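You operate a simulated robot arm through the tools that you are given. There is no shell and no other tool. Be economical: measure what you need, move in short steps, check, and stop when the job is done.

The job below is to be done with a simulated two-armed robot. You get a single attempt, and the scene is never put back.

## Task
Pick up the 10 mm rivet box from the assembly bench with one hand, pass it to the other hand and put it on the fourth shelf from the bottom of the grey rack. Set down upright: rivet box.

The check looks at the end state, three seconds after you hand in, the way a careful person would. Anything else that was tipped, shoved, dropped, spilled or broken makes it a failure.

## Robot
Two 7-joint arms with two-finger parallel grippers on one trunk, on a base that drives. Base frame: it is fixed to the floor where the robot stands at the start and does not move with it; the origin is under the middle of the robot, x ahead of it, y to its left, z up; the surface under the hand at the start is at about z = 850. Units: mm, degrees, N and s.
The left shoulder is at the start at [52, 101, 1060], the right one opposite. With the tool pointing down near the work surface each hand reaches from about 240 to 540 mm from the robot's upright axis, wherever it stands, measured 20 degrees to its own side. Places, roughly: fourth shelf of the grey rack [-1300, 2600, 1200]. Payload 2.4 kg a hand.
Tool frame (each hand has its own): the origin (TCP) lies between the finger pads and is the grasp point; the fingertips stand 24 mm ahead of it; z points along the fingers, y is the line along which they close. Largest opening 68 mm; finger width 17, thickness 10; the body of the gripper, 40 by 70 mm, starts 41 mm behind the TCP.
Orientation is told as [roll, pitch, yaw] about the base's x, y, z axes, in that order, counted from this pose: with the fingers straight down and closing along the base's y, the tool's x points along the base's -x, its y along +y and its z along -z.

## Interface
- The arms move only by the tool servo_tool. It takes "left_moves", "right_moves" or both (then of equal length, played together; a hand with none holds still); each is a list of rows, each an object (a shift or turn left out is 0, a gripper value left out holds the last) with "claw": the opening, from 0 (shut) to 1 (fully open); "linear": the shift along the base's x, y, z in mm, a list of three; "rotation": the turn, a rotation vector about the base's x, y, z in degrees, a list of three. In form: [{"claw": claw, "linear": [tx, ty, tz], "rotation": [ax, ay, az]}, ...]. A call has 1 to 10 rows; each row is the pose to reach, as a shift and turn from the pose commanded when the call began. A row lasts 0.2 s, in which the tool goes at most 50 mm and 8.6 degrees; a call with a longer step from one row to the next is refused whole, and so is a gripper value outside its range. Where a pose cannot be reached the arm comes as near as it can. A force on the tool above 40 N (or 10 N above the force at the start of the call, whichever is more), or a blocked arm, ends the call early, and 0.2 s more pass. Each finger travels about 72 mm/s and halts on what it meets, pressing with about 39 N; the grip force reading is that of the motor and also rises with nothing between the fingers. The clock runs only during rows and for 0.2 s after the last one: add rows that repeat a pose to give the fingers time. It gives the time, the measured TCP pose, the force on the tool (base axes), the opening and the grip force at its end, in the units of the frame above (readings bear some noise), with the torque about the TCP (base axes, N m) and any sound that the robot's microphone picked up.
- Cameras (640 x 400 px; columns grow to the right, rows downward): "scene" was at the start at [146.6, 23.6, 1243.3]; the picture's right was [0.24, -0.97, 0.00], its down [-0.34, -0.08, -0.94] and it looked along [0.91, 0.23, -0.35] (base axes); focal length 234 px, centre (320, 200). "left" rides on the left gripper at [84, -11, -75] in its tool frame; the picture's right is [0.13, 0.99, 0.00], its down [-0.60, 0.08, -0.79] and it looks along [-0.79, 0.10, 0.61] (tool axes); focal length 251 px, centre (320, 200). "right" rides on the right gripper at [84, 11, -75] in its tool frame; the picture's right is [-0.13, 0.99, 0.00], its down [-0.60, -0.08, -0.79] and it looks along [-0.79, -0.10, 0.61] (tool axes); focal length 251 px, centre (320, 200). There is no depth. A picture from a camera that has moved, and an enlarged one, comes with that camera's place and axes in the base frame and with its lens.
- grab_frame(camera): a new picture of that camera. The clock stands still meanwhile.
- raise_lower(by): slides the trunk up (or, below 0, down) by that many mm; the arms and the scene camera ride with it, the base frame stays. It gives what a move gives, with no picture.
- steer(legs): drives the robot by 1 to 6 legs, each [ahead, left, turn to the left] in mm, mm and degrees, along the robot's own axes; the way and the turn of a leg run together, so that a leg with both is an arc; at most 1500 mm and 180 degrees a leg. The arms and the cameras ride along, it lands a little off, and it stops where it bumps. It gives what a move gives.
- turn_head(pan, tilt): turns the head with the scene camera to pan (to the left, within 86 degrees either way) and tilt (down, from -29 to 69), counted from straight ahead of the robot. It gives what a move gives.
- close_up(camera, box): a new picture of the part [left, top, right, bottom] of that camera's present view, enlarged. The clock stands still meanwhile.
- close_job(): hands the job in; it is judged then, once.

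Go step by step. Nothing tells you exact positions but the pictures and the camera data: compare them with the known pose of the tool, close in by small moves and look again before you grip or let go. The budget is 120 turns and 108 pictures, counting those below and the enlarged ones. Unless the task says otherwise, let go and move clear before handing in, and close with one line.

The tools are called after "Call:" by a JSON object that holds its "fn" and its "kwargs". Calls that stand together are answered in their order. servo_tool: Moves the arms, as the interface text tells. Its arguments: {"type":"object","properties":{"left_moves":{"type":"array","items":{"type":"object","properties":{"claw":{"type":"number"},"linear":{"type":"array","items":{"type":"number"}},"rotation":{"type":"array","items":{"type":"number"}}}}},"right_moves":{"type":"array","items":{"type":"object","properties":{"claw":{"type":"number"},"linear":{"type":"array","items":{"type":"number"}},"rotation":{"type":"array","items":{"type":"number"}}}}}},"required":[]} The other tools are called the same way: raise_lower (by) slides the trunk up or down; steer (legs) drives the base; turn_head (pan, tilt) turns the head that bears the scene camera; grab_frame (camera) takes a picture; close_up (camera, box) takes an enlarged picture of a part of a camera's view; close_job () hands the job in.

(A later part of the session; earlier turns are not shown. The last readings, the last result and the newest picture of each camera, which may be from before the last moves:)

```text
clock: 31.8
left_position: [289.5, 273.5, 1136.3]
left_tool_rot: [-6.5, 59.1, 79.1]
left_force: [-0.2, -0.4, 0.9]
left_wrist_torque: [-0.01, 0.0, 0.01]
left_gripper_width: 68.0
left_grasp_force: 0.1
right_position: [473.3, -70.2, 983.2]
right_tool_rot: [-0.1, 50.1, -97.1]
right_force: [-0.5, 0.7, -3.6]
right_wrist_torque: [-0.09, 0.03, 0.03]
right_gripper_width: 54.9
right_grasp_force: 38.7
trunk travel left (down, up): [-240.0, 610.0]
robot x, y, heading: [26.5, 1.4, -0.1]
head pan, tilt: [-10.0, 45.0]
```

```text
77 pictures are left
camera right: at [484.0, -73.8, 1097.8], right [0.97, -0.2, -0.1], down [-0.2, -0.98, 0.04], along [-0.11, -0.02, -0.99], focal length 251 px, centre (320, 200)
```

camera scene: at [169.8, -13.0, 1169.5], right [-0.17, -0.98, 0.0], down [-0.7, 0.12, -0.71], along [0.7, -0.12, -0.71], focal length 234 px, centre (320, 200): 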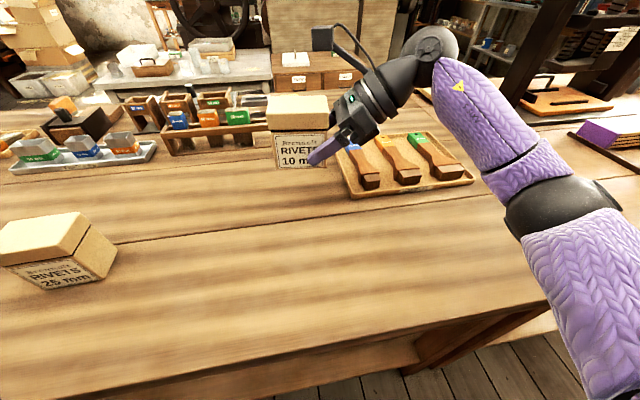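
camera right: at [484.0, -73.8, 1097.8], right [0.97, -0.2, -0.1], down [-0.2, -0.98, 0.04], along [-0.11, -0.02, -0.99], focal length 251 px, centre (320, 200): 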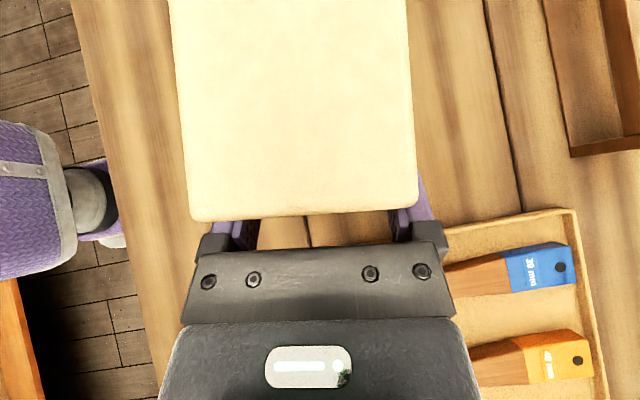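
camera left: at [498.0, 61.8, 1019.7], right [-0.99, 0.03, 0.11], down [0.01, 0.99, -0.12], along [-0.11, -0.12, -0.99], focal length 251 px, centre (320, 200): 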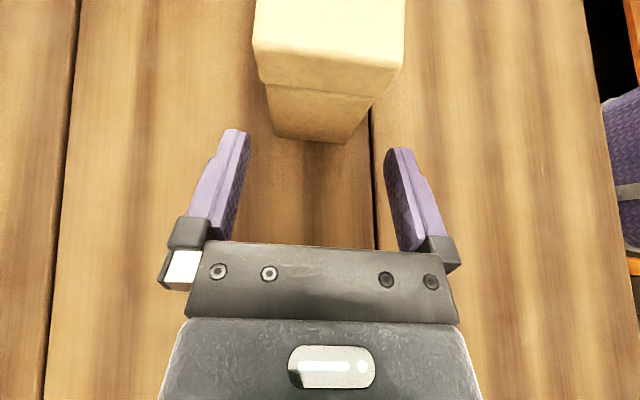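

The box is held upright, weighing about 4 N. I'll raise the trunk and draw the box closer for the handover.

Call:
{"fn": "raise_lower", "kwargs": {"by": 120}}

Call:
{"fn": "servo_tool", "kwargs": {"right_moves": [{"linear": [-12, 5, 0]}, {"linear": [-24, 10, 0]}, {"linear": [-36, 15, 0]}, {"linear": [-48, 20, 0]}, {"linear": [-60, 20, 0]}]}}

Call:
{"fn": "turn_head", "kwargs": {"pan": 15, "tilt": 35}}

Call:
{"fn": "grab_frame", "kwargs": {"camera": "scene"}}

Call:
{"fn": "grab_frame", "kwargs": {"camera": "left"}}

```text
clock: 33.3
left_position: [290.3, 273.2, 1254.4]
left_tool_rot: [-6.5, 59.3, 79.1]
left_force: [-0.5, -0.2, -0.4]
left_wrist_torque: [-0.02, 0.0, -0.02]
left_gripper_width: 68.2
left_grasp_force: 0.1
right_position: [475.2, -70.0, 1103.8]
right_tool_rot: [-0.1, 50.1, -97.2]
right_force: [1.7, -0.3, -3.5]
right_wrist_torque: [-0.1, 0.0, 0.02]
right_gripper_width: 55.0
right_grasp_force: 39.1
trunk travel left (down, up): [-360.0, 490.0]
robot x, y, heading: [24.2, 0.5, 0.0]
head pan, tilt: [-10.0, 45.0]
```

```text
clock: 34.5
left_position: [291.5, 273.2, 1256.1]
left_tool_rot: [-6.4, 59.3, 79.0]
left_force: [0.0, 0.1, 0.2]
left_wrist_torque: [0.0, -0.01, -0.01]
left_gripper_width: 68.1
left_grasp_force: 0.1
right_position: [413.7, -49.3, 1103.7]
right_tool_rot: [-0.2, 50.1, -97.1]
right_force: [0.4, -1.2, -3.8]
right_wrist_torque: [-0.11, -0.01, 0.0]
right_gripper_width: 55.0
right_grasp_force: 39.0
trunk travel left (down, up): [-360.0, 490.0]
robot x, y, heading: [25.3, 1.1, 0.1]
head pan, tilt: [-10.0, 45.0]
```

```text
clock: 35.4
left_position: [290.6, 273.0, 1255.5]
left_tool_rot: [-6.5, 59.2, 79.0]
left_force: [0.0, 1.2, -0.1]
left_wrist_torque: [0.0, 0.0, -0.04]
left_gripper_width: 68.0
left_grasp_force: 0.2
right_position: [414.2, -48.0, 1103.5]
right_tool_rot: [0.0, 50.2, -97.1]
right_force: [-0.3, 0.5, -3.5]
right_wrist_torque: [-0.12, -0.01, 0.02]
right_gripper_width: 54.9
right_grasp_force: 38.9
trunk travel left (down, up): [-360.0, 490.0]
robot x, y, heading: [26.6, 0.2, 0.1]
head pan, tilt: [15.0, 35.0]
```

```text
76 pictures are left
camera scene: at [150.4, 23.8, 1305.7], right [0.26, -0.97, 0.0], down [-0.55, -0.15, -0.82], along [0.79, 0.21, -0.57], focal length 234 px, centre (320, 200)
```

scene: 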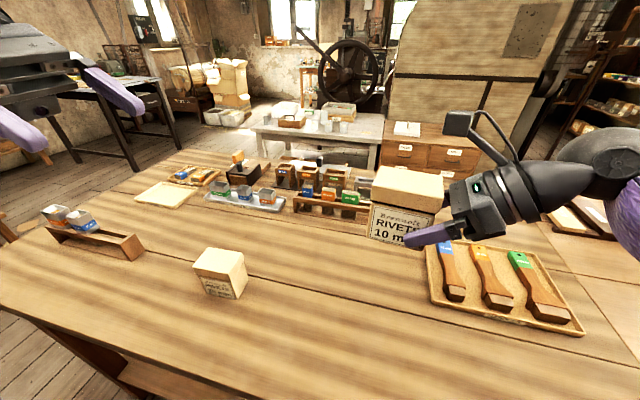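

```text
75 pictures are left
camera left: at [298.0, 295.3, 1366.7], right [-1.0, 0.03, 0.05], down [0.02, 0.99, -0.12], along [-0.06, -0.12, -0.99], focal length 251 px, centre (320, 200)
```

left: 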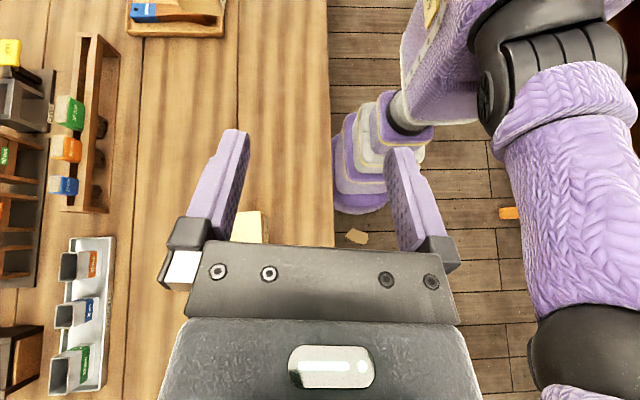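

Before the handover I'll test in free air how far the left hand can yaw towards pointing forward, since placing will need that.

Call:
{"fn": "servo_tool", "kwargs": {"left_moves": [{"rotation": [0, 0, 8.5]}, {"rotation": [0, 0, 17]}, {"rotation": [0, 0, 25.5]}, {"rotation": [0, 0, 34]}, {"rotation": [0, 0, 42.5]}, {"rotation": [0, 0, 51]}, {"rotation": [0, 0, 59.5]}, {"rotation": [0, 0, 68]}, {"rotation": [0, 0, 76.5]}, {"rotation": [0, 0, 85]}]}}

Call:
{"fn": "grab_frame", "kwargs": {"camera": "left"}}

```text
clock: 37.6
left_position: [261.4, 377.5, 1207.7]
left_tool_rot: [-7.0, 59.5, 163.1]
left_force: [0.5, -0.1, 0.6]
left_wrist_torque: [0.0, -0.02, -0.01]
left_gripper_width: 67.9
left_grasp_force: 0.0
left hand out of reach, approached as far as the arm can: row 7, 8, 9, 10
right_position: [413.5, -48.6, 1104.6]
right_tool_rot: [0.1, 50.2, -97.0]
right_force: [-1.0, -1.1, -4.3]
right_wrist_torque: [-0.1, -0.01, 0.01]
right_gripper_width: 54.7
right_grasp_force: 39.2
trunk travel left (down, up): [-360.0, 490.0]
robot x, y, heading: [25.2, -1.3, 0.1]
head pan, tilt: [15.0, 35.0]
```

```text
74 pictures are left
camera left: at [242.1, 384.7, 1317.9], right [-0.12, -0.99, 0.05], down [-0.99, 0.11, -0.12], along [0.12, -0.06, -0.99], focal length 251 px, centre (320, 200)
```

left: 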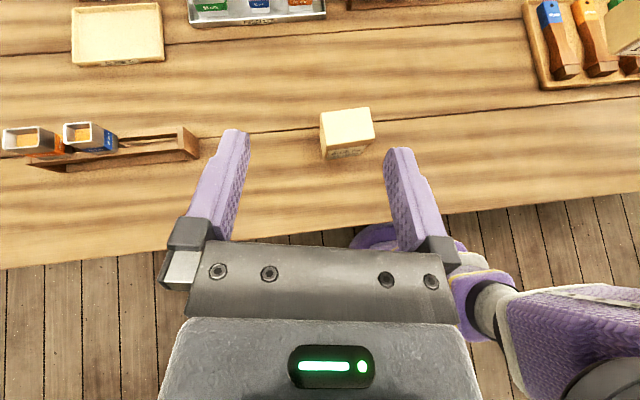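

Forward pointing is achievable given a little more reach. I'll turn the left hand back towards the box.

Call:
{"fn": "servo_tool", "kwargs": {"left_moves": [{"rotation": [0, 0, -8.5]}, {"rotation": [0, 0, -17]}, {"rotation": [0, 0, -25.5]}, {"rotation": [0, 0, -34]}, {"rotation": [0, 0, -42.5]}, {"rotation": [0, 0, -51]}, {"rotation": [0, 0, -59.5]}, {"rotation": [0, 0, -68]}, {"rotation": [0, 0, -76.5]}, {"rotation": [0, 0, -85]}]}}

Call:
{"fn": "servo_tool", "kwargs": {"left_moves": [{"rotation": [-0.4, 3.3, -1.5], "linear": [20, -15, -15]}, {"rotation": [-0.4, 3.3, -1.5], "linear": [40, -30, -30]}, {"rotation": [-0.4, 3.3, -1.5], "linear": [60, -45, -45]}]}}

```text
clock: 39.8
left_position: [241.8, 335.7, 1176.6]
left_tool_rot: [-8.7, 62.6, 84.8]
left_force: [-0.5, -0.2, -0.1]
left_wrist_torque: [-0.04, 0.0, 0.01]
left_gripper_width: 67.9
left_grasp_force: 0.1
left hand out of reach, approached as far as the arm can: row 8, 9, 10
right_position: [413.4, -47.5, 1103.9]
right_tool_rot: [0.1, 50.1, -97.1]
right_force: [-0.3, -0.5, -4.2]
right_wrist_torque: [-0.08, -0.01, 0.01]
right_gripper_width: 55.1
right_grasp_force: 38.5
trunk travel left (down, up): [-360.0, 490.0]
robot x, y, heading: [24.9, 1.0, 0.1]
head pan, tilt: [15.0, 35.0]
```

```text
clock: 40.6
left_position: [303.9, 290.8, 1131.5]
left_tool_rot: [-1.4, 63.2, 89.8]
left_force: [-0.4, 0.3, -0.1]
left_wrist_torque: [-0.01, -0.03, -0.02]
left_gripper_width: 67.9
left_grasp_force: 0.0
right_position: [413.6, -48.3, 1103.3]
right_tool_rot: [0.0, 50.1, -97.2]
right_force: [-0.7, -0.4, -4.4]
right_wrist_torque: [-0.15, 0.02, 0.01]
right_gripper_width: 54.7
right_grasp_force: 38.7
trunk travel left (down, up): [-360.0, 490.0]
robot x, y, heading: [24.3, 2.0, -0.1]
head pan, tilt: [15.0, 35.0]
```

Call:
{"fn": "servo_tool", "kwargs": {"left_moves": [{"rotation": [1.6, 0.2, -4], "linear": [20, -25, 8]}, {"rotation": [3.3, 0.4, -8], "linear": [40, -55, 16]}, {"rotation": [3.3, 0.4, -8], "linear": [62, -85, 22]}, {"rotation": [3.3, 0.4, -8], "linear": [85, -120, 25]}, {"rotation": [3.3, 0.4, -8], "linear": [110, -155, 25]}]}}

Call:
{"fn": "grab_frame", "kwargs": {"camera": "left"}}

Call:
{"fn": "grab_frame", "kwargs": {"camera": "scene"}}

```text
clock: 41.8
left_position: [413.3, 135.0, 1155.1]
left_tool_rot: [0.1, 60.1, 83.1]
left_force: [-0.4, 0.0, -0.2]
left_wrist_torque: [0.03, -0.01, -0.01]
left_gripper_width: 68.1
left_grasp_force: 0.1
right_position: [415.0, -48.7, 1103.2]
right_tool_rot: [-0.1, 50.3, -97.1]
right_force: [0.2, -0.6, -3.7]
right_wrist_torque: [-0.12, 0.03, -0.01]
right_gripper_width: 54.8
right_grasp_force: 38.8
trunk travel left (down, up): [-360.0, 490.0]
robot x, y, heading: [22.6, -0.1, -0.0]
head pan, tilt: [15.0, 35.0]
```

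```text
73 pictures are left
camera left: at [428.4, 156.5, 1265.8], right [-0.99, 0.06, 0.11], down [0.04, 0.99, -0.13], along [-0.12, -0.12, -0.99], focal length 251 px, centre (320, 200)
```

left: 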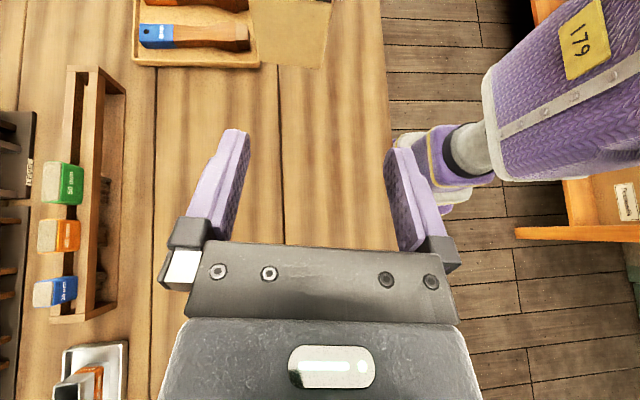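

```text
72 pictures are left
camera scene: at [150.8, 23.5, 1305.7], right [0.26, -0.97, 0.0], down [-0.55, -0.15, -0.82], along [0.79, 0.21, -0.57], focal length 234 px, centre (320, 200)
```

scene: 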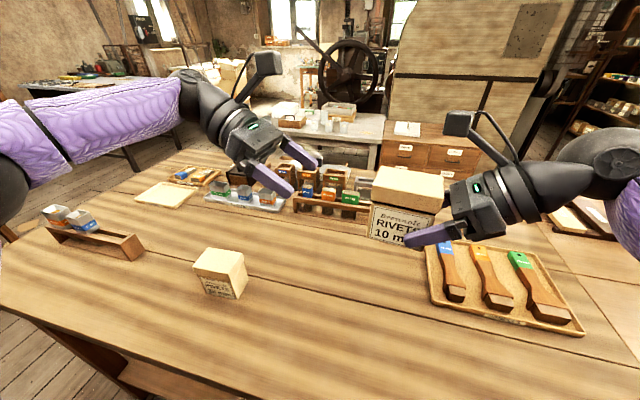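

Call:
{"fn": "servo_tool", "kwargs": {"left_moves": [{"linear": [7, -25, -7]}, {"linear": [14, -55, -14]}]}}

Call:
{"fn": "grab_frame", "kwargs": {"camera": "left"}}

```text
clock: 42.4
left_position: [429.4, 80.6, 1141.8]
left_tool_rot: [-0.1, 60.0, 83.1]
left_force: [-1.5, -0.1, 0.0]
left_wrist_torque: [-0.01, 0.0, 0.0]
left_gripper_width: 67.9
left_grasp_force: 0.0
right_position: [415.1, -49.7, 1103.1]
right_tool_rot: [0.0, 50.2, -97.1]
right_force: [-0.3, 0.3, -3.5]
right_wrist_torque: [-0.11, 0.01, -0.01]
right_gripper_width: 54.8
right_grasp_force: 38.8
trunk travel left (down, up): [-360.0, 490.0]
robot x, y, heading: [24.3, -1.2, -0.1]
head pan, tilt: [15.0, 35.0]
```

```text
71 pictures are left
camera left: at [442.8, 101.8, 1252.7], right [-0.99, 0.06, 0.11], down [0.04, 0.99, -0.13], along [-0.12, -0.12, -0.99], focal length 251 px, centre (320, 200)
```

left: 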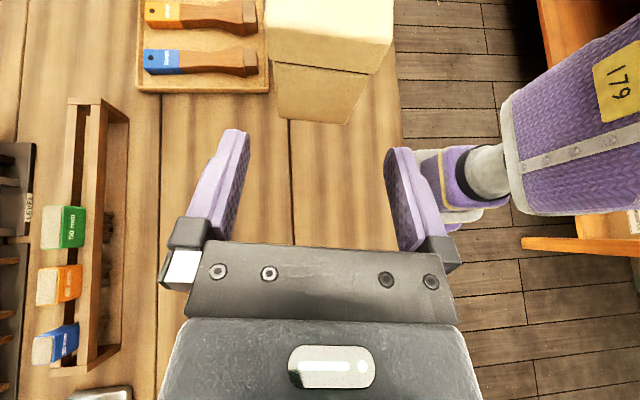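

The box end is where I predicted, centred at (421, 19). I'll advance the left fingers around it and check before closing.

Call:
{"fn": "servo_tool", "kwargs": {"left_moves": [{"linear": [-2.4, -17.6, -7]}, {"linear": [-5, -35, -17]}, {"linear": [-7, -52, -27]}, {"linear": [-9, -68, -36]}]}}

Call:
{"fn": "grab_frame", "kwargs": {"camera": "left"}}

Call:
{"fn": "close_up", "kwargs": {"camera": "scene", "box": [240, 80, 560, 280]}}

```text
clock: 43.4
left_position: [418.7, 12.1, 1106.5]
left_tool_rot: [0.1, 59.8, 83.2]
left_force: [0.7, -0.3, -0.5]
left_wrist_torque: [-0.01, -0.03, 0.04]
left_gripper_width: 68.0
left_grasp_force: 0.0
right_position: [414.3, -49.5, 1104.5]
right_tool_rot: [-0.1, 50.2, -97.2]
right_force: [0.5, -0.4, -3.8]
right_wrist_torque: [-0.09, -0.01, 0.01]
right_gripper_width: 54.8
right_grasp_force: 39.5
trunk travel left (down, up): [-360.0, 490.0]
robot x, y, heading: [27.7, -1.7, 0.2]
head pan, tilt: [15.0, 35.0]
```

```text
70 pictures are left
camera left: at [432.9, 33.6, 1216.5], right [-0.99, 0.06, 0.11], down [0.04, 0.99, -0.13], along [-0.12, -0.12, -0.99], focal length 251 px, centre (320, 200)
```

left: 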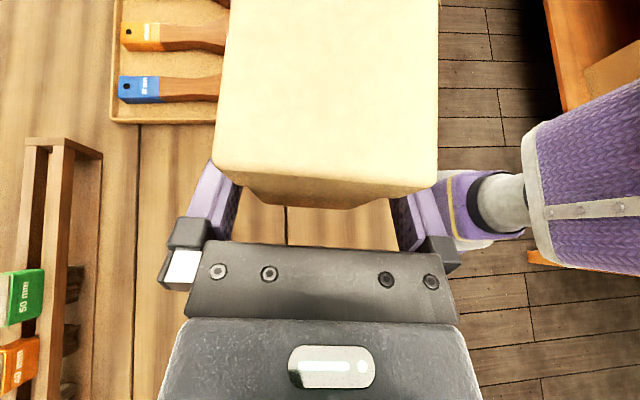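

```text
2.00 times, centred on (400, 180) of scene
camera zoom: at [150.6, 23.6, 1305.8], right [0.26, -0.97, 0.0], down [-0.55, -0.15, -0.82], along [0.79, 0.21, -0.57], focal length 468 px, centre (160, 240)
```

zoom: 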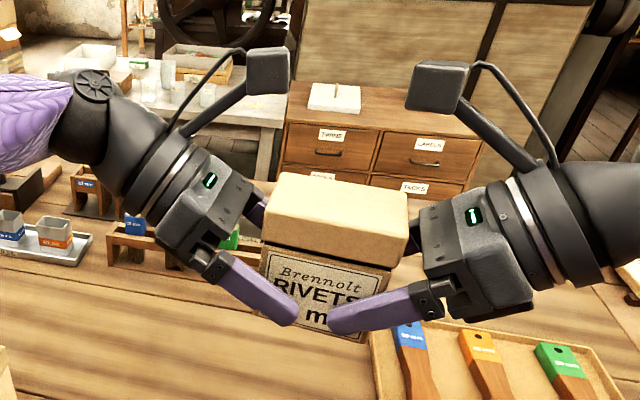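

Both hands flank the box without touching each other. I'll close the left hand while the right still holds.

Call:
{"fn": "servo_tool", "kwargs": {"left_moves": [{"claw": 0.85}, {"claw": 0}, {"claw": 0}, {"claw": 0}, {"claw": 0}]}}

Call:
{"fn": "close_up", "kwargs": {"camera": "scene", "box": [240, 80, 560, 280]}}

```text
clock: 44.8
left_position: [420.3, 12.7, 1106.0]
left_tool_rot: [-0.4, 60.0, 83.2]
left_force: [1.8, 1.5, -0.5]
left_wrist_torque: [-0.64, 0.06, -0.05]
left_gripper_width: 55.0
left_grasp_force: 38.5
right_position: [413.1, -48.2, 1103.2]
right_tool_rot: [-0.3, 50.3, -96.9]
right_force: [-1.2, -0.2, -2.7]
right_wrist_torque: [0.58, -0.04, 0.15]
right_gripper_width: 55.0
right_grasp_force: 39.1
trunk travel left (down, up): [-360.0, 490.0]
robot x, y, heading: [28.0, 0.1, -0.1]
head pan, tilt: [15.0, 35.0]
stopped in row 5 (left hand): the force on the tool passed its limit at 40 N (the readings are from after the stop); the commanded pose is now the measured one
```

```text
2.00 times, centred on (400, 180) of scene
camera zoom: at [150.5, 23.8, 1305.8], right [0.26, -0.97, 0.0], down [-0.55, -0.15, -0.82], along [0.79, 0.21, -0.57], focal length 468 px, centre (160, 240)
```

zoom: 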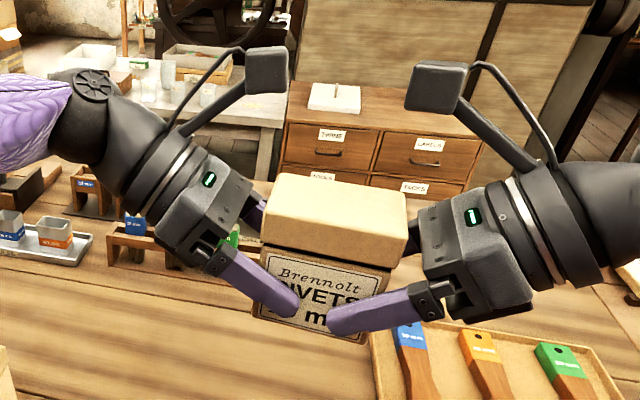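

Both hands grip at 55 mm. I'll release the right hand and look.

Call:
{"fn": "servo_tool", "kwargs": {"right_moves": [{"claw": 0.85}, {"claw": 1}, {"claw": 1}]}}

Call:
{"fn": "close_up", "kwargs": {"camera": "scene", "box": [240, 80, 560, 280]}}

```text
clock: 45.6
left_position: [419.7, 12.3, 1105.8]
left_tool_rot: [-0.2, 59.9, 83.1]
left_force: [-0.2, 0.2, 0.8]
left_wrist_torque: [0.1, -0.01, -0.02]
left_gripper_width: 55.0
left_grasp_force: 39.3
right_position: [413.7, -48.5, 1104.3]
right_tool_rot: [-0.2, 50.1, -97.0]
right_force: [0.0, 0.2, 1.1]
right_wrist_torque: [-0.02, -0.01, -0.01]
right_gripper_width: 67.9
right_grasp_force: 0.1
trunk travel left (down, up): [-360.0, 490.0]
robot x, y, heading: [24.8, 0.9, -0.0]
head pan, tilt: [15.0, 35.0]
```

```text
2.00 times, centred on (400, 180) of scene
camera zoom: at [150.5, 23.8, 1305.8], right [0.26, -0.97, 0.0], down [-0.55, -0.15, -0.82], along [0.79, 0.21, -0.57], focal length 468 px, centre (160, 240)
```

zoom: 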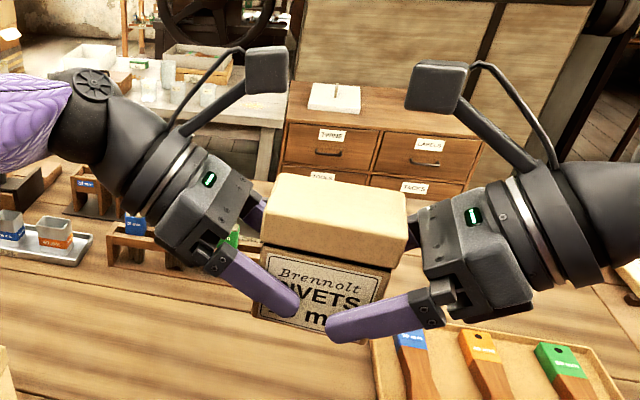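

Call:
{"fn": "servo_tool", "kwargs": {"right_moves": [{"linear": [-2, -12, 10]}, {"linear": [-4, -25, 20]}, {"linear": [-6, -45, 38]}, {"linear": [-9, -70, 58]}, {"linear": [-20, -110, 70]}, {"linear": [-40, -150, 80]}]}}

Call:
{"fn": "grab_frame", "kwargs": {"camera": "scene"}}

```text
clock: 47.0
left_position: [419.3, 12.0, 1106.9]
left_tool_rot: [-0.4, 60.0, 83.2]
left_force: [0.9, 0.4, -0.8]
left_wrist_torque: [0.09, -0.02, -0.01]
left_gripper_width: 54.9
left_grasp_force: 38.6
right_position: [373.4, -199.3, 1184.8]
right_tool_rot: [-0.1, 50.2, -97.0]
right_force: [0.0, 0.2, -0.1]
right_wrist_torque: [0.0, 0.0, 0.0]
right_gripper_width: 68.1
right_grasp_force: 0.0
trunk travel left (down, up): [-360.0, 490.0]
robot x, y, heading: [23.7, 3.9, 0.1]
head pan, tilt: [15.0, 35.0]
```

```text
66 pictures are left
camera scene: at [150.2, 23.4, 1305.8], right [0.26, -0.97, 0.0], down [-0.55, -0.15, -0.82], along [0.79, 0.21, -0.57], focal length 234 px, centre (320, 200)
```

scene: 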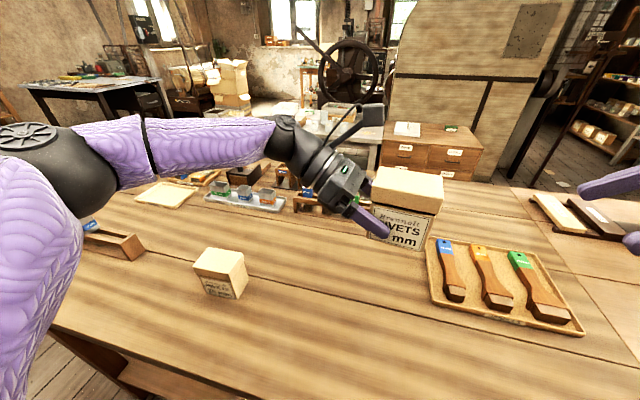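

The left hand now holds the box alone and upright. I'll raise the trunk, move back from the bench, and look towards the rack.

Call:
{"fn": "raise_lower", "kwargs": {"by": 150}}

Call:
{"fn": "turn_head", "kwargs": {"pan": 86, "tilt": 25}}

Call:
{"fn": "grab_frame", "kwargs": {"camera": "scene"}}

Call:
{"fn": "turn_head", "kwargs": {"pan": -86, "tilt": 35}}

Call:
{"fn": "grab_frame", "kwargs": {"camera": "scene"}}

```text
clock: 48.7
left_position: [412.6, 12.8, 1269.6]
left_tool_rot: [-4.3, 59.4, 79.8]
left_force: [0.1, 0.3, -3.8]
left_wrist_torque: [0.14, -0.02, 0.03]
left_gripper_width: 54.7
left_grasp_force: 39.2
right_position: [373.2, -199.0, 1335.1]
right_tool_rot: [-0.3, 50.2, -97.0]
right_force: [1.1, 1.1, 0.0]
right_wrist_torque: [0.01, -0.02, 0.01]
right_gripper_width: 67.9
right_grasp_force: 0.0
trunk travel left (down, up): [-510.0, 340.0]
robot x, y, heading: [24.2, 0.7, 0.4]
head pan, tilt: [15.0, 35.0]
```

```text
clock: 50.2
left_position: [411.5, 12.5, 1269.8]
left_tool_rot: [-4.3, 59.4, 79.8]
left_force: [-0.2, 0.6, -5.4]
left_wrist_torque: [0.13, -0.01, -0.02]
left_gripper_width: 55.1
left_grasp_force: 39.3
right_position: [374.0, -199.9, 1334.8]
right_tool_rot: [-0.2, 50.2, -97.1]
right_force: [-0.1, 0.0, 0.2]
right_wrist_torque: [0.01, 0.0, -0.01]
right_gripper_width: 68.4
right_grasp_force: 0.1
trunk travel left (down, up): [-510.0, 340.0]
robot x, y, heading: [25.3, -1.1, -0.1]
head pan, tilt: [85.9, 25.0]
```

```text
65 pictures are left
camera scene: at [53.9, 92.8, 1472.4], right [1.0, -0.07, 0.0], down [-0.03, -0.42, -0.91], along [0.06, 0.9, -0.42], focal length 234 px, centre (320, 200)
```

scene: 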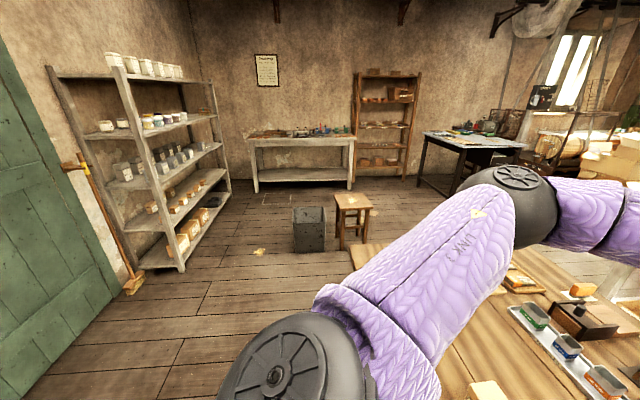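

```text
clock: 52.8
left_position: [411.5, 12.6, 1271.3]
left_tool_rot: [-4.4, 59.5, 79.8]
left_force: [-0.4, 0.7, -2.9]
left_wrist_torque: [0.14, -0.03, -0.02]
left_gripper_width: 54.9
left_grasp_force: 39.1
right_position: [373.8, -199.5, 1334.0]
right_tool_rot: [-0.1, 50.2, -97.0]
right_force: [0.2, -0.1, -0.1]
right_wrist_torque: [0.02, -0.03, 0.03]
right_gripper_width: 68.0
right_grasp_force: 0.1
trunk travel left (down, up): [-510.0, 340.0]
robot x, y, heading: [25.4, -5.3, 0.1]
head pan, tilt: [-85.9, 35.0]
```

```text
64 pictures are left
camera scene: at [53.6, -87.0, 1456.7], right [-1.0, -0.07, 0.0], down [-0.04, 0.57, -0.82], along [0.06, -0.82, -0.57], focal length 234 px, centre (320, 200)
```

scene: 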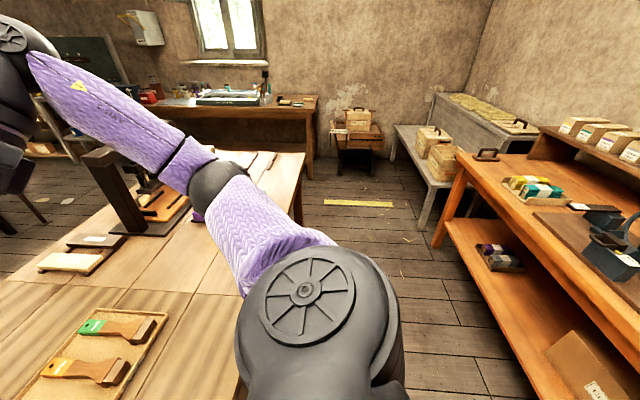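

There's a second bench behind at about x<-850 and a bin near (54, 2050), so the lane at x≈-300 is clear. I'll level the box, back off 300 mm, turn left, and drive 1400 mm along the lane.

Call:
{"fn": "servo_tool", "kwargs": {"left_moves": [{"rotation": [0.2, 1.05, -1.85]}, {"rotation": [0.37, 2.1, -3.7]}]}}

Call:
{"fn": "steer", "kwargs": {"legs": [[-300, 0, 0], [0, 0, 90], [1400, 0, 0]]}}

Call:
{"fn": "turn_head", "kwargs": {"pan": 45, "tilt": 20}}

Call:
{"fn": "grab_frame", "kwargs": {"camera": "scene"}}

```text
clock: 53.4
left_position: [401.9, 13.7, 1278.6]
left_tool_rot: [-0.4, 59.1, 79.7]
left_force: [0.1, -0.2, -3.7]
left_wrist_torque: [0.08, -0.05, -0.01]
left_gripper_width: 54.7
left_grasp_force: 39.5
left hand out of reach, approached as far as the arm can: row 1, 2
right_position: [373.1, -198.5, 1333.4]
right_tool_rot: [-0.2, 50.2, -97.0]
right_force: [0.5, -0.2, 0.8]
right_wrist_torque: [0.01, 0.0, -0.03]
right_gripper_width: 67.8
right_grasp_force: 0.0
trunk travel left (down, up): [-510.0, 340.0]
robot x, y, heading: [23.5, -2.0, -0.1]
head pan, tilt: [-85.9, 35.0]
```

```text
clock: 65.8
left_position: [-291.7, 1772.5, 1277.3]
left_tool_rot: [-0.2, 59.1, 169.6]
left_force: [-0.7, 0.0, -5.0]
left_wrist_torque: [0.02, 0.14, -0.02]
left_gripper_width: 54.8
left_grasp_force: 39.1
right_position: [-78.7, 1743.7, 1334.1]
right_tool_rot: [-0.3, 50.3, -7.1]
right_force: [0.2, 0.1, 0.8]
right_wrist_torque: [0.01, -0.04, 0.0]
right_gripper_width: 68.0
right_grasp_force: 0.1
trunk travel left (down, up): [-510.0, 340.0]
robot x, y, heading: [-279.2, 1396.8, 90.0]
head pan, tilt: [-85.9, 35.0]
```

```text
clock: 67.9
left_position: [-291.5, 1771.8, 1277.1]
left_tool_rot: [-0.4, 59.1, 169.6]
left_force: [0.8, 0.2, -4.0]
left_wrist_torque: [-0.01, 0.1, 0.01]
left_gripper_width: 54.8
left_grasp_force: 39.2
right_position: [-79.8, 1743.0, 1333.7]
right_tool_rot: [-0.1, 50.1, -7.0]
right_force: [0.0, 1.5, 0.7]
right_wrist_torque: [-0.01, 0.02, 0.04]
right_gripper_width: 68.0
right_grasp_force: 0.0
trunk travel left (down, up): [-510.0, 340.0]
robot x, y, heading: [-278.3, 1395.0, 90.1]
head pan, tilt: [45.0, 20.0]
```

```text
63 pictures are left
camera scene: at [-340.7, 1481.9, 1480.5], right [0.71, 0.71, 0.0], down [0.24, -0.24, -0.94], along [-0.66, 0.67, -0.34], focal length 234 px, centre (320, 200)
```

scene: 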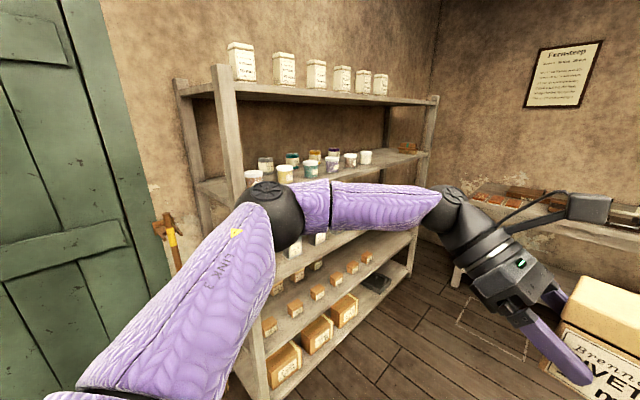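

Call:
{"fn": "close_up", "kwargs": {"camera": "scene", "box": [170, 60, 450, 235]}}

```text
2.29 times, centred on (310, 148) of scene
camera zoom: at [-340.7, 1481.9, 1480.5], right [0.71, 0.71, 0.0], down [0.24, -0.24, -0.94], along [-0.66, 0.67, -0.34], focal length 535 px, centre (343, 320)
```

zoom: 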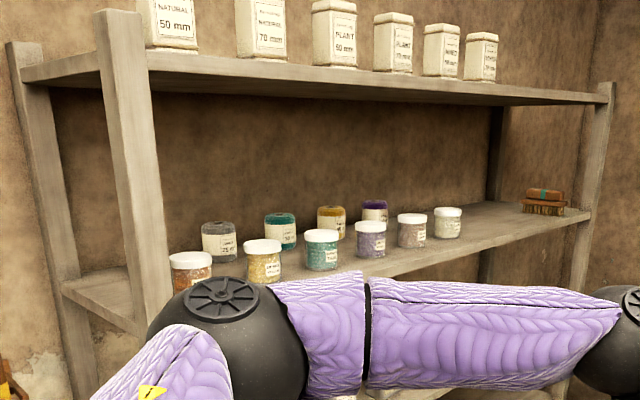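

Shelf 4 has clear space between the last jar (y≈2690) and the brush (y≈3300). I'll face the rack, staying well off it, and sidestep along it.

Call:
{"fn": "steer", "kwargs": {"legs": [[0, 0, 90], [200, 0, 0], [0, -1400, 0]]}}

Call:
{"fn": "turn_head", "kwargs": {"pan": -15, "tilt": 25}}

Call:
{"fn": "grab_frame", "kwargs": {"camera": "scene"}}

```text
clock: 79.8
left_position: [-843.3, 2769.1, 1277.7]
left_tool_rot: [-0.4, 59.1, -101.0]
left_force: [0.3, 0.8, -3.0]
left_wrist_torque: [-0.09, 0.02, -0.01]
left_gripper_width: 55.0
left_grasp_force: 39.3
right_position: [-813.8, 2980.6, 1334.8]
right_tool_rot: [-0.4, 50.1, 82.4]
right_force: [-0.8, -0.8, -0.3]
right_wrist_torque: [-0.02, 0.0, 0.04]
right_gripper_width: 68.0
right_grasp_force: 0.0
trunk travel left (down, up): [-510.0, 340.0]
robot x, y, heading: [-467.4, 2775.1, 179.5]
head pan, tilt: [45.0, 20.0]
```

```text
clock: 81.1
left_position: [-843.6, 2767.4, 1277.8]
left_tool_rot: [-0.3, 59.1, -101.0]
left_force: [-0.2, 0.4, -3.7]
left_wrist_torque: [-0.13, 0.04, -0.01]
left_gripper_width: 54.7
left_grasp_force: 39.2
right_position: [-811.5, 2980.6, 1334.9]
right_tool_rot: [-0.2, 50.2, 82.3]
right_force: [0.4, 0.0, -0.8]
right_wrist_torque: [0.02, 0.02, -0.01]
right_gripper_width: 67.8
right_grasp_force: 0.1
trunk travel left (down, up): [-510.0, 340.0]
robot x, y, heading: [-461.2, 2777.8, 179.4]
head pan, tilt: [-15.0, 25.0]
```

```text
61 pictures are left
camera scene: at [-572.7, 2804.1, 1472.4], right [0.27, 0.96, 0.0], down [0.41, -0.11, -0.91], along [-0.87, 0.24, -0.42], focal length 234 px, centre (320, 200)
```

scene: 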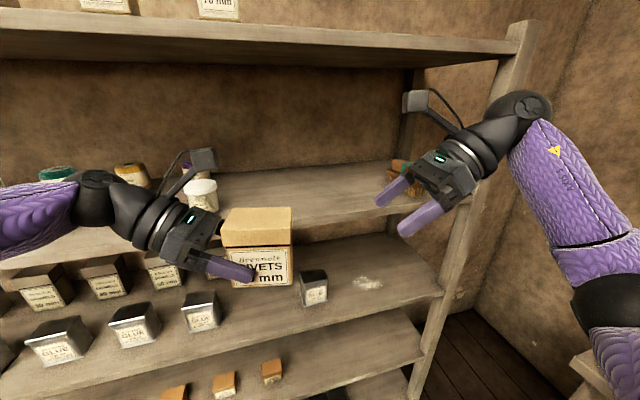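

Call:
{"fn": "close_up", "kwargs": {"camera": "scene", "box": [180, 120, 500, 320]}}

```text
2.00 times, centred on (340, 220) of scene
camera zoom: at [-572.7, 2804.1, 1472.4], right [0.27, 0.96, 0.0], down [0.41, -0.11, -0.91], along [-0.87, 0.24, -0.42], focal length 468 px, centre (280, 160)
```

zoom: 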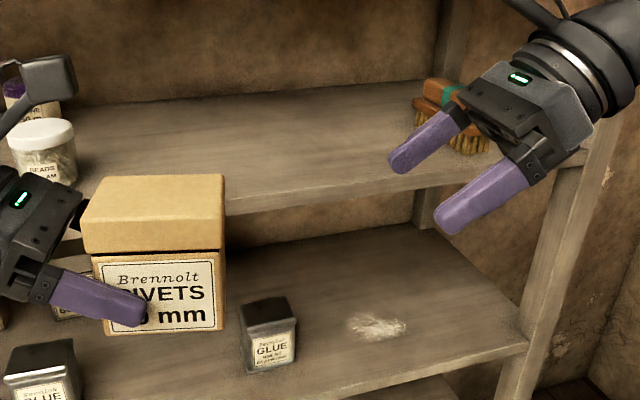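

Shelf 4 is clear between about y=2700 and y=3200, with its front edge near x≈-1050. I'll back off 200 mm so I can safely turn the left hand to point at the rack.

Call:
{"fn": "steer", "kwargs": {"legs": [[-200, 0, 0]]}}

Call:
{"fn": "servo_tool", "kwargs": {"left_moves": [{"linear": [-10, -12, 0], "rotation": [0, 0, 8.4]}, {"linear": [-20, -24, 0], "rotation": [0, 0, 16.8]}, {"linear": [-30, -36, 0], "rotation": [0, 0, 25.2]}, {"linear": [-40, -48, 0], "rotation": [0, 0, 33.6]}, {"linear": [-50, -60, 0], "rotation": [0, 0, 42]}, {"linear": [-60, -72, 0], "rotation": [0, 0, 50.4]}]}}

Call:
{"fn": "grab_frame", "kwargs": {"camera": "scene"}}

```text
clock: 82.7
left_position: [-641.2, 2767.0, 1278.2]
left_tool_rot: [-0.4, 59.1, -101.0]
left_force: [0.5, -0.5, -4.4]
left_wrist_torque: [-0.1, 0.04, 0.01]
left_gripper_width: 55.1
left_grasp_force: 38.8
right_position: [-610.0, 2976.9, 1336.0]
right_tool_rot: [-0.1, 50.2, 82.3]
right_force: [-0.2, 0.6, 0.0]
right_wrist_torque: [0.0, 0.0, 0.03]
right_gripper_width: 67.9
right_grasp_force: 0.1
trunk travel left (down, up): [-510.0, 340.0]
robot x, y, heading: [-267.7, 2778.8, 179.3]
head pan, tilt: [-15.0, 25.0]
```

```text
clock: 84.1
left_position: [-701.8, 2693.6, 1279.1]
left_tool_rot: [-0.3, 59.2, -50.4]
left_force: [0.0, -1.2, -3.8]
left_wrist_torque: [-0.08, -0.1, 0.01]
left_gripper_width: 55.0
left_grasp_force: 38.8
right_position: [-611.2, 2978.5, 1332.6]
right_tool_rot: [-0.2, 50.2, 82.2]
right_force: [-0.6, 0.1, 0.3]
right_wrist_torque: [-0.01, 0.05, 0.03]
right_gripper_width: 67.9
right_grasp_force: 0.1
trunk travel left (down, up): [-510.0, 340.0]
robot x, y, heading: [-268.5, 2781.4, 179.3]
head pan, tilt: [-15.0, 25.0]
```

```text
59 pictures are left
camera scene: at [-371.7, 2802.0, 1472.4], right [0.27, 0.96, 0.0], down [0.41, -0.11, -0.91], along [-0.87, 0.25, -0.42], focal length 234 px, centre (320, 200)
```

scene: 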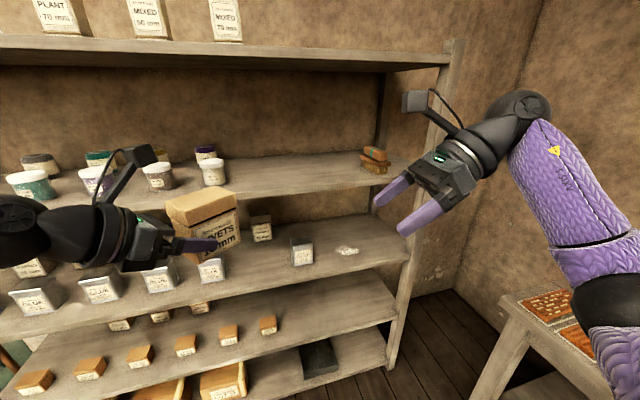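

Call:
{"fn": "servo_tool", "kwargs": {"left_moves": [{"linear": [-8, -9, 0], "rotation": [0, 0, 8.4]}, {"linear": [-16, -18, 0], "rotation": [0, 0, 16.8]}, {"linear": [-24, -27, 0], "rotation": [0, 0, 25.2]}, {"linear": [-32, -36, 0], "rotation": [0, 0, 33.6]}, {"linear": [-40, -45, 0], "rotation": [0, 0, 42]}, {"linear": [-48, -54, 0], "rotation": [0, 0, 50.4]}]}}

Call:
{"fn": "grab_frame", "kwargs": {"camera": "scene"}}

Call:
{"fn": "grab_frame", "kwargs": {"camera": "left"}}

```text
clock: 85.5
left_position: [-738.9, 2492.7, 1264.4]
left_tool_rot: [3.4, 59.4, 0.3]
left_force: [0.2, 0.4, -3.5]
left_wrist_torque: [-0.01, -0.09, 0.02]
left_gripper_width: 54.9
left_grasp_force: 38.8
left hand out of reach, approached as far as the arm can: row 2, 3, 4, 5, 6
right_position: [-612.0, 2977.6, 1333.2]
right_tool_rot: [-0.3, 50.2, 82.1]
right_force: [1.4, 0.1, 0.3]
right_wrist_torque: [0.01, 0.0, 0.01]
right_gripper_width: 68.1
right_grasp_force: 0.1
trunk travel left (down, up): [-510.0, 340.0]
robot x, y, heading: [-265.5, 2774.5, 179.3]
head pan, tilt: [-15.0, 25.0]
```

```text
58 pictures are left
camera scene: at [-372.7, 2801.5, 1472.3], right [0.27, 0.96, 0.0], down [0.41, -0.11, -0.91], along [-0.87, 0.25, -0.42], focal length 234 px, centre (320, 200)
```

scene: 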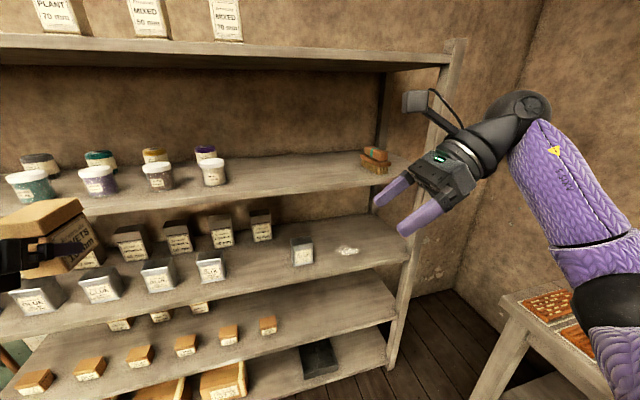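

```text
57 pictures are left
camera left: at [-716.4, 2477.2, 1374.6], right [-0.02, 0.99, 0.14], down [0.99, 0.04, -0.11], along [-0.12, 0.14, -0.98], focal length 251 px, centre (320, 200)
```

left: 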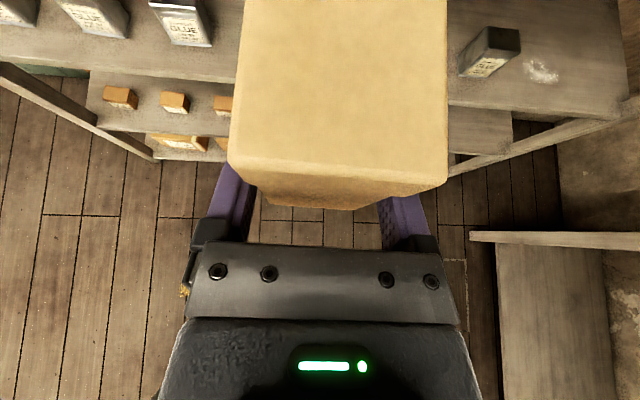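

The left hand now points at the rack, about 285 mm left of the robot's axis. I'll sidestep right 370 mm to face the free part of the shelf, raise the trunk a bit and trim the roll.

Call:
{"fn": "steer", "kwargs": {"legs": [[0, -370, 0]]}}

Call:
{"fn": "raise_lower", "kwargs": {"by": 40}}

Call:
{"fn": "servo_tool", "kwargs": {"left_moves": [{"rotation": [-0.9, 0, 1.5], "linear": [-15, 0, 0]}, {"rotation": [-1.75, 0, 2.9], "linear": [-30, 0, 0]}]}}

Call:
{"fn": "turn_head", "kwargs": {"pan": 15, "tilt": 25}}

Call:
{"fn": "grab_frame", "kwargs": {"camera": "scene"}}

```text
clock: 87.9
left_position: [-732.0, 2855.8, 1264.0]
left_tool_rot: [3.2, 59.4, 0.5]
left_force: [0.3, -0.5, -3.8]
left_wrist_torque: [-0.04, -0.1, -0.02]
left_gripper_width: 55.0
left_grasp_force: 39.7
right_position: [-609.7, 3341.8, 1334.3]
right_tool_rot: [-0.2, 50.2, 82.6]
right_force: [0.2, 0.2, 0.1]
right_wrist_torque: [-0.03, 0.06, -0.01]
right_gripper_width: 67.8
right_grasp_force: 0.1
trunk travel left (down, up): [-510.0, 340.0]
robot x, y, heading: [-257.6, 3139.1, 179.4]
head pan, tilt: [-15.0, 25.0]
```

```text
clock: 88.7
left_position: [-732.2, 2854.7, 1304.0]
left_tool_rot: [3.2, 59.4, 0.5]
left_force: [-0.9, -0.5, -3.5]
left_wrist_torque: [0.01, -0.12, 0.02]
left_gripper_width: 54.9
left_grasp_force: 39.4
right_position: [-609.0, 3341.5, 1374.2]
right_tool_rot: [-0.2, 50.2, 82.6]
right_force: [0.2, -0.6, 0.3]
right_wrist_torque: [0.0, 0.02, 0.0]
right_gripper_width: 68.0
right_grasp_force: 0.2
trunk travel left (down, up): [-550.0, 300.0]
robot x, y, heading: [-262.0, 3145.0, 180.0]
head pan, tilt: [-15.0, 25.0]
```

```text
clock: 89.3
left_position: [-760.6, 2835.8, 1300.9]
left_tool_rot: [0.2, 59.5, 0.5]
left_force: [-0.9, 0.3, -3.8]
left_wrist_torque: [0.0, -0.13, -0.03]
left_gripper_width: 54.8
left_grasp_force: 39.5
left hand out of reach, approached as far as the arm can: row 1, 2
right_position: [-610.5, 3341.5, 1373.9]
right_tool_rot: [-0.1, 50.2, 82.7]
right_force: [0.2, -0.5, 0.6]
right_wrist_torque: [0.0, -0.04, 0.0]
right_gripper_width: 68.4
right_grasp_force: 0.0
trunk travel left (down, up): [-550.0, 300.0]
robot x, y, heading: [-260.4, 3141.2, 179.7]
head pan, tilt: [-15.0, 25.0]
```

```text
clock: 90.2
left_position: [-761.0, 2837.4, 1301.3]
left_tool_rot: [0.3, 59.5, 0.5]
left_force: [-0.2, -0.3, -3.7]
left_wrist_torque: [0.0, -0.11, 0.01]
left_gripper_width: 54.8
left_grasp_force: 39.2
right_position: [-609.1, 3340.8, 1375.0]
right_tool_rot: [-0.2, 50.2, 82.7]
right_force: [0.9, -0.1, 0.8]
right_wrist_torque: [0.0, 0.01, 0.01]
right_gripper_width: 68.2
right_grasp_force: 0.0
trunk travel left (down, up): [-550.0, 300.0]
robot x, y, heading: [-261.8, 3144.1, 179.6]
head pan, tilt: [15.0, 25.0]
```

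```text
56 pictures are left
camera scene: at [-366.0, 3118.7, 1512.5], right [-0.25, 0.97, 0.0], down [0.41, 0.11, -0.91], along [-0.88, -0.23, -0.42], focal length 234 px, centre (320, 200)
```

scene: 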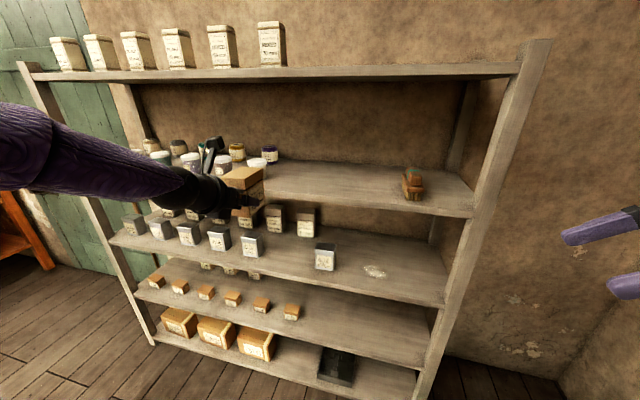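

Call:
{"fn": "steer", "kwargs": {"legs": [[0, -60, 0]]}}

Call:
{"fn": "close_up", "kwargs": {"camera": "scene", "box": [160, 130, 480, 330]}}

```text
clock: 91.2
left_position: [-759.8, 2896.9, 1301.6]
left_tool_rot: [0.1, 59.5, 0.2]
left_force: [0.8, 0.9, -3.8]
left_wrist_torque: [-0.01, -0.13, 0.04]
left_gripper_width: 55.0
left_grasp_force: 38.5
right_position: [-607.8, 3403.2, 1374.3]
right_tool_rot: [-0.1, 50.3, 82.7]
right_force: [-0.8, 0.3, -0.7]
right_wrist_torque: [-0.04, -0.02, -0.03]
right_gripper_width: 68.0
right_grasp_force: 0.1
trunk travel left (down, up): [-550.0, 300.0]
robot x, y, heading: [-259.6, 3201.6, 179.9]
head pan, tilt: [15.0, 25.0]
```

```text
2.00 times, centred on (320, 230) of scene
camera zoom: at [-365.7, 3179.9, 1512.5], right [-0.25, 0.97, 0.0], down [0.41, 0.11, -0.91], along [-0.88, -0.23, -0.42], focal length 468 px, centre (320, 140)
```

zoom: 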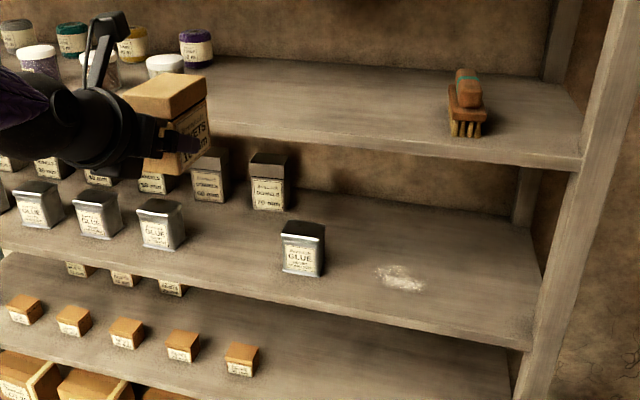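

From three views the shelf surface comes out at z≈1181 with its front edge at x≈-1080. I'll lower the trunk 25 mm and drive ahead 300 mm, then check.

Call:
{"fn": "raise_lower", "kwargs": {"by": -25}}

Call:
{"fn": "steer", "kwargs": {"legs": [[290, 0, 0]]}}

Call:
{"fn": "turn_head", "kwargs": {"pan": 25, "tilt": 25}}

Call:
{"fn": "grab_frame", "kwargs": {"camera": "scene"}}

Call:
{"fn": "grab_frame", "kwargs": {"camera": "left"}}

```text
clock: 91.9
left_position: [-758.9, 2895.5, 1274.4]
left_tool_rot: [0.1, 59.5, 0.6]
left_force: [-0.4, 0.2, -3.8]
left_wrist_torque: [-0.01, -0.11, -0.02]
left_gripper_width: 54.6
left_grasp_force: 39.1
right_position: [-608.9, 3400.8, 1349.6]
right_tool_rot: [-0.2, 50.2, 82.8]
right_force: [-0.8, -0.2, -0.1]
right_wrist_torque: [0.0, -0.03, -0.01]
right_gripper_width: 67.8
right_grasp_force: 0.0
trunk travel left (down, up): [-525.0, 324.0]
robot x, y, heading: [-260.9, 3199.1, 179.7]
head pan, tilt: [15.0, 25.0]
```

```text
clock: 93.9
left_position: [-1052.9, 2898.8, 1274.2]
left_tool_rot: [0.1, 59.5, 0.2]
left_force: [-0.2, 0.4, -4.2]
left_wrist_torque: [-0.01, -0.13, -0.04]
left_gripper_width: 54.9
left_grasp_force: 38.7
right_position: [-899.7, 3404.7, 1348.9]
right_tool_rot: [-0.3, 50.2, 82.5]
right_force: [-0.4, -0.4, -0.3]
right_wrist_torque: [0.03, -0.01, 0.02]
right_gripper_width: 67.9
right_grasp_force: 0.1
trunk travel left (down, up): [-525.0, 324.0]
robot x, y, heading: [-551.9, 3198.2, 179.5]
head pan, tilt: [15.0, 25.0]
```

```text
clock: 94.7
left_position: [-1050.4, 2899.6, 1275.4]
left_tool_rot: [0.2, 59.5, 0.4]
left_force: [0.8, -0.7, -3.7]
left_wrist_torque: [0.01, -0.09, -0.01]
left_gripper_width: 54.8
left_grasp_force: 38.7
right_position: [-898.7, 3403.9, 1348.9]
right_tool_rot: [-0.2, 50.2, 82.5]
right_force: [-0.1, -0.5, -0.9]
right_wrist_torque: [0.0, 0.0, -0.02]
right_gripper_width: 68.2
right_grasp_force: 0.1
trunk travel left (down, up): [-525.0, 324.0]
robot x, y, heading: [-553.7, 3197.8, 179.6]
head pan, tilt: [25.0, 25.0]
```

```text
54 pictures are left
camera scene: at [-652.1, 3165.5, 1487.4], right [-0.41, 0.91, 0.0], down [0.39, 0.18, -0.91], along [-0.82, -0.38, -0.42], focal length 234 px, centre (320, 200)
```

scene: 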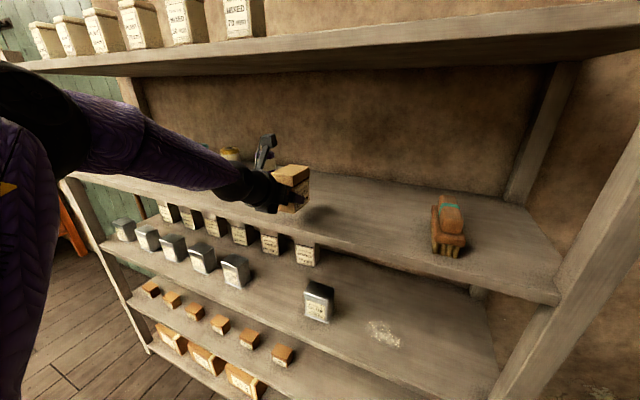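

```text
53 pictures are left
camera left: at [-1027.7, 2888.8, 1386.1], right [-0.07, 0.99, 0.11], down [0.99, 0.08, -0.12], along [-0.13, 0.1, -0.99], focal length 251 px, centre (320, 200)
```

left: 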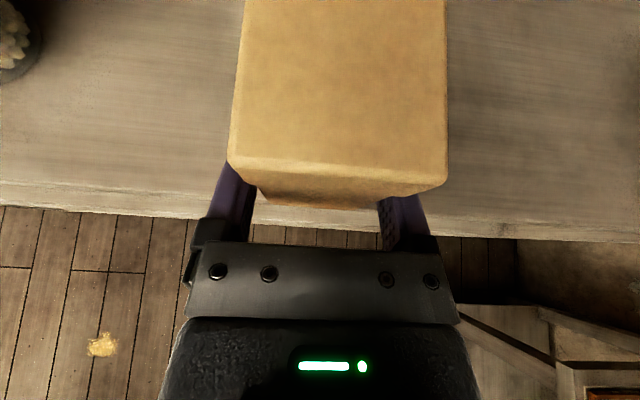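

The wrist camera puts the shelf's front edge at x≈-1050, which matches a surface at z≈1200. I'll go 55 mm further in, then lower in small steps.

Call:
{"fn": "steer", "kwargs": {"legs": [[55, 0, 0]]}}

Call:
{"fn": "close_up", "kwargs": {"camera": "scene", "box": [180, 100, 420, 250]}}

Call:
{"fn": "grab_frame", "kwargs": {"camera": "left"}}

```text
clock: 95.6
left_position: [-1106.2, 2899.4, 1275.0]
left_tool_rot: [0.1, 59.5, 0.3]
left_force: [-0.4, -0.5, -4.2]
left_wrist_torque: [0.0, -0.12, -0.01]
left_gripper_width: 54.9
left_grasp_force: 39.4
right_position: [-955.1, 3403.3, 1348.3]
right_tool_rot: [-0.3, 50.2, 82.4]
right_force: [0.0, -1.0, 0.5]
right_wrist_torque: [0.01, -0.01, 0.06]
right_gripper_width: 67.9
right_grasp_force: 0.0
trunk travel left (down, up): [-525.0, 324.0]
robot x, y, heading: [-605.5, 3203.4, 179.5]
head pan, tilt: [25.0, 25.0]
```

```text
2.67 times, centred on (300, 175) of scene
camera zoom: at [-708.4, 3165.9, 1487.3], right [-0.41, 0.91, 0.0], down [0.39, 0.18, -0.91], along [-0.82, -0.38, -0.42], focal length 624 px, centre (373, 267)
```

zoom: 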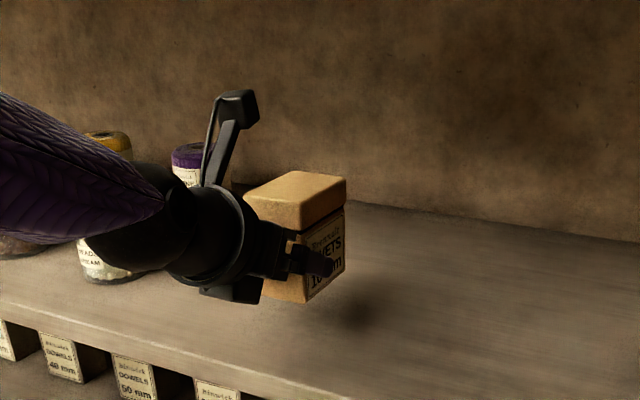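

```text
51 pictures are left
camera left: at [-1084.0, 2889.4, 1385.5], right [-0.07, 0.99, 0.11], down [0.99, 0.08, -0.12], along [-0.12, 0.1, -0.99], focal length 251 px, centre (320, 200)
```

left: 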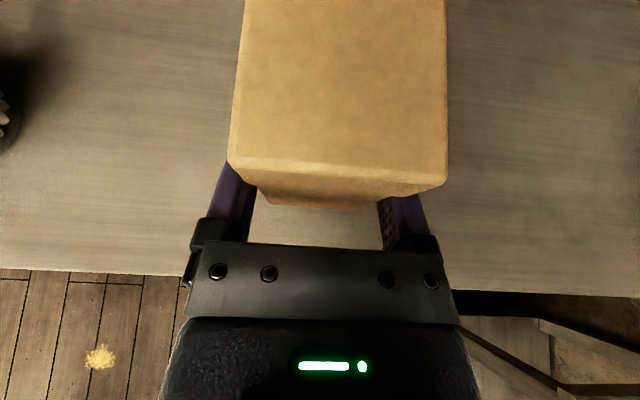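

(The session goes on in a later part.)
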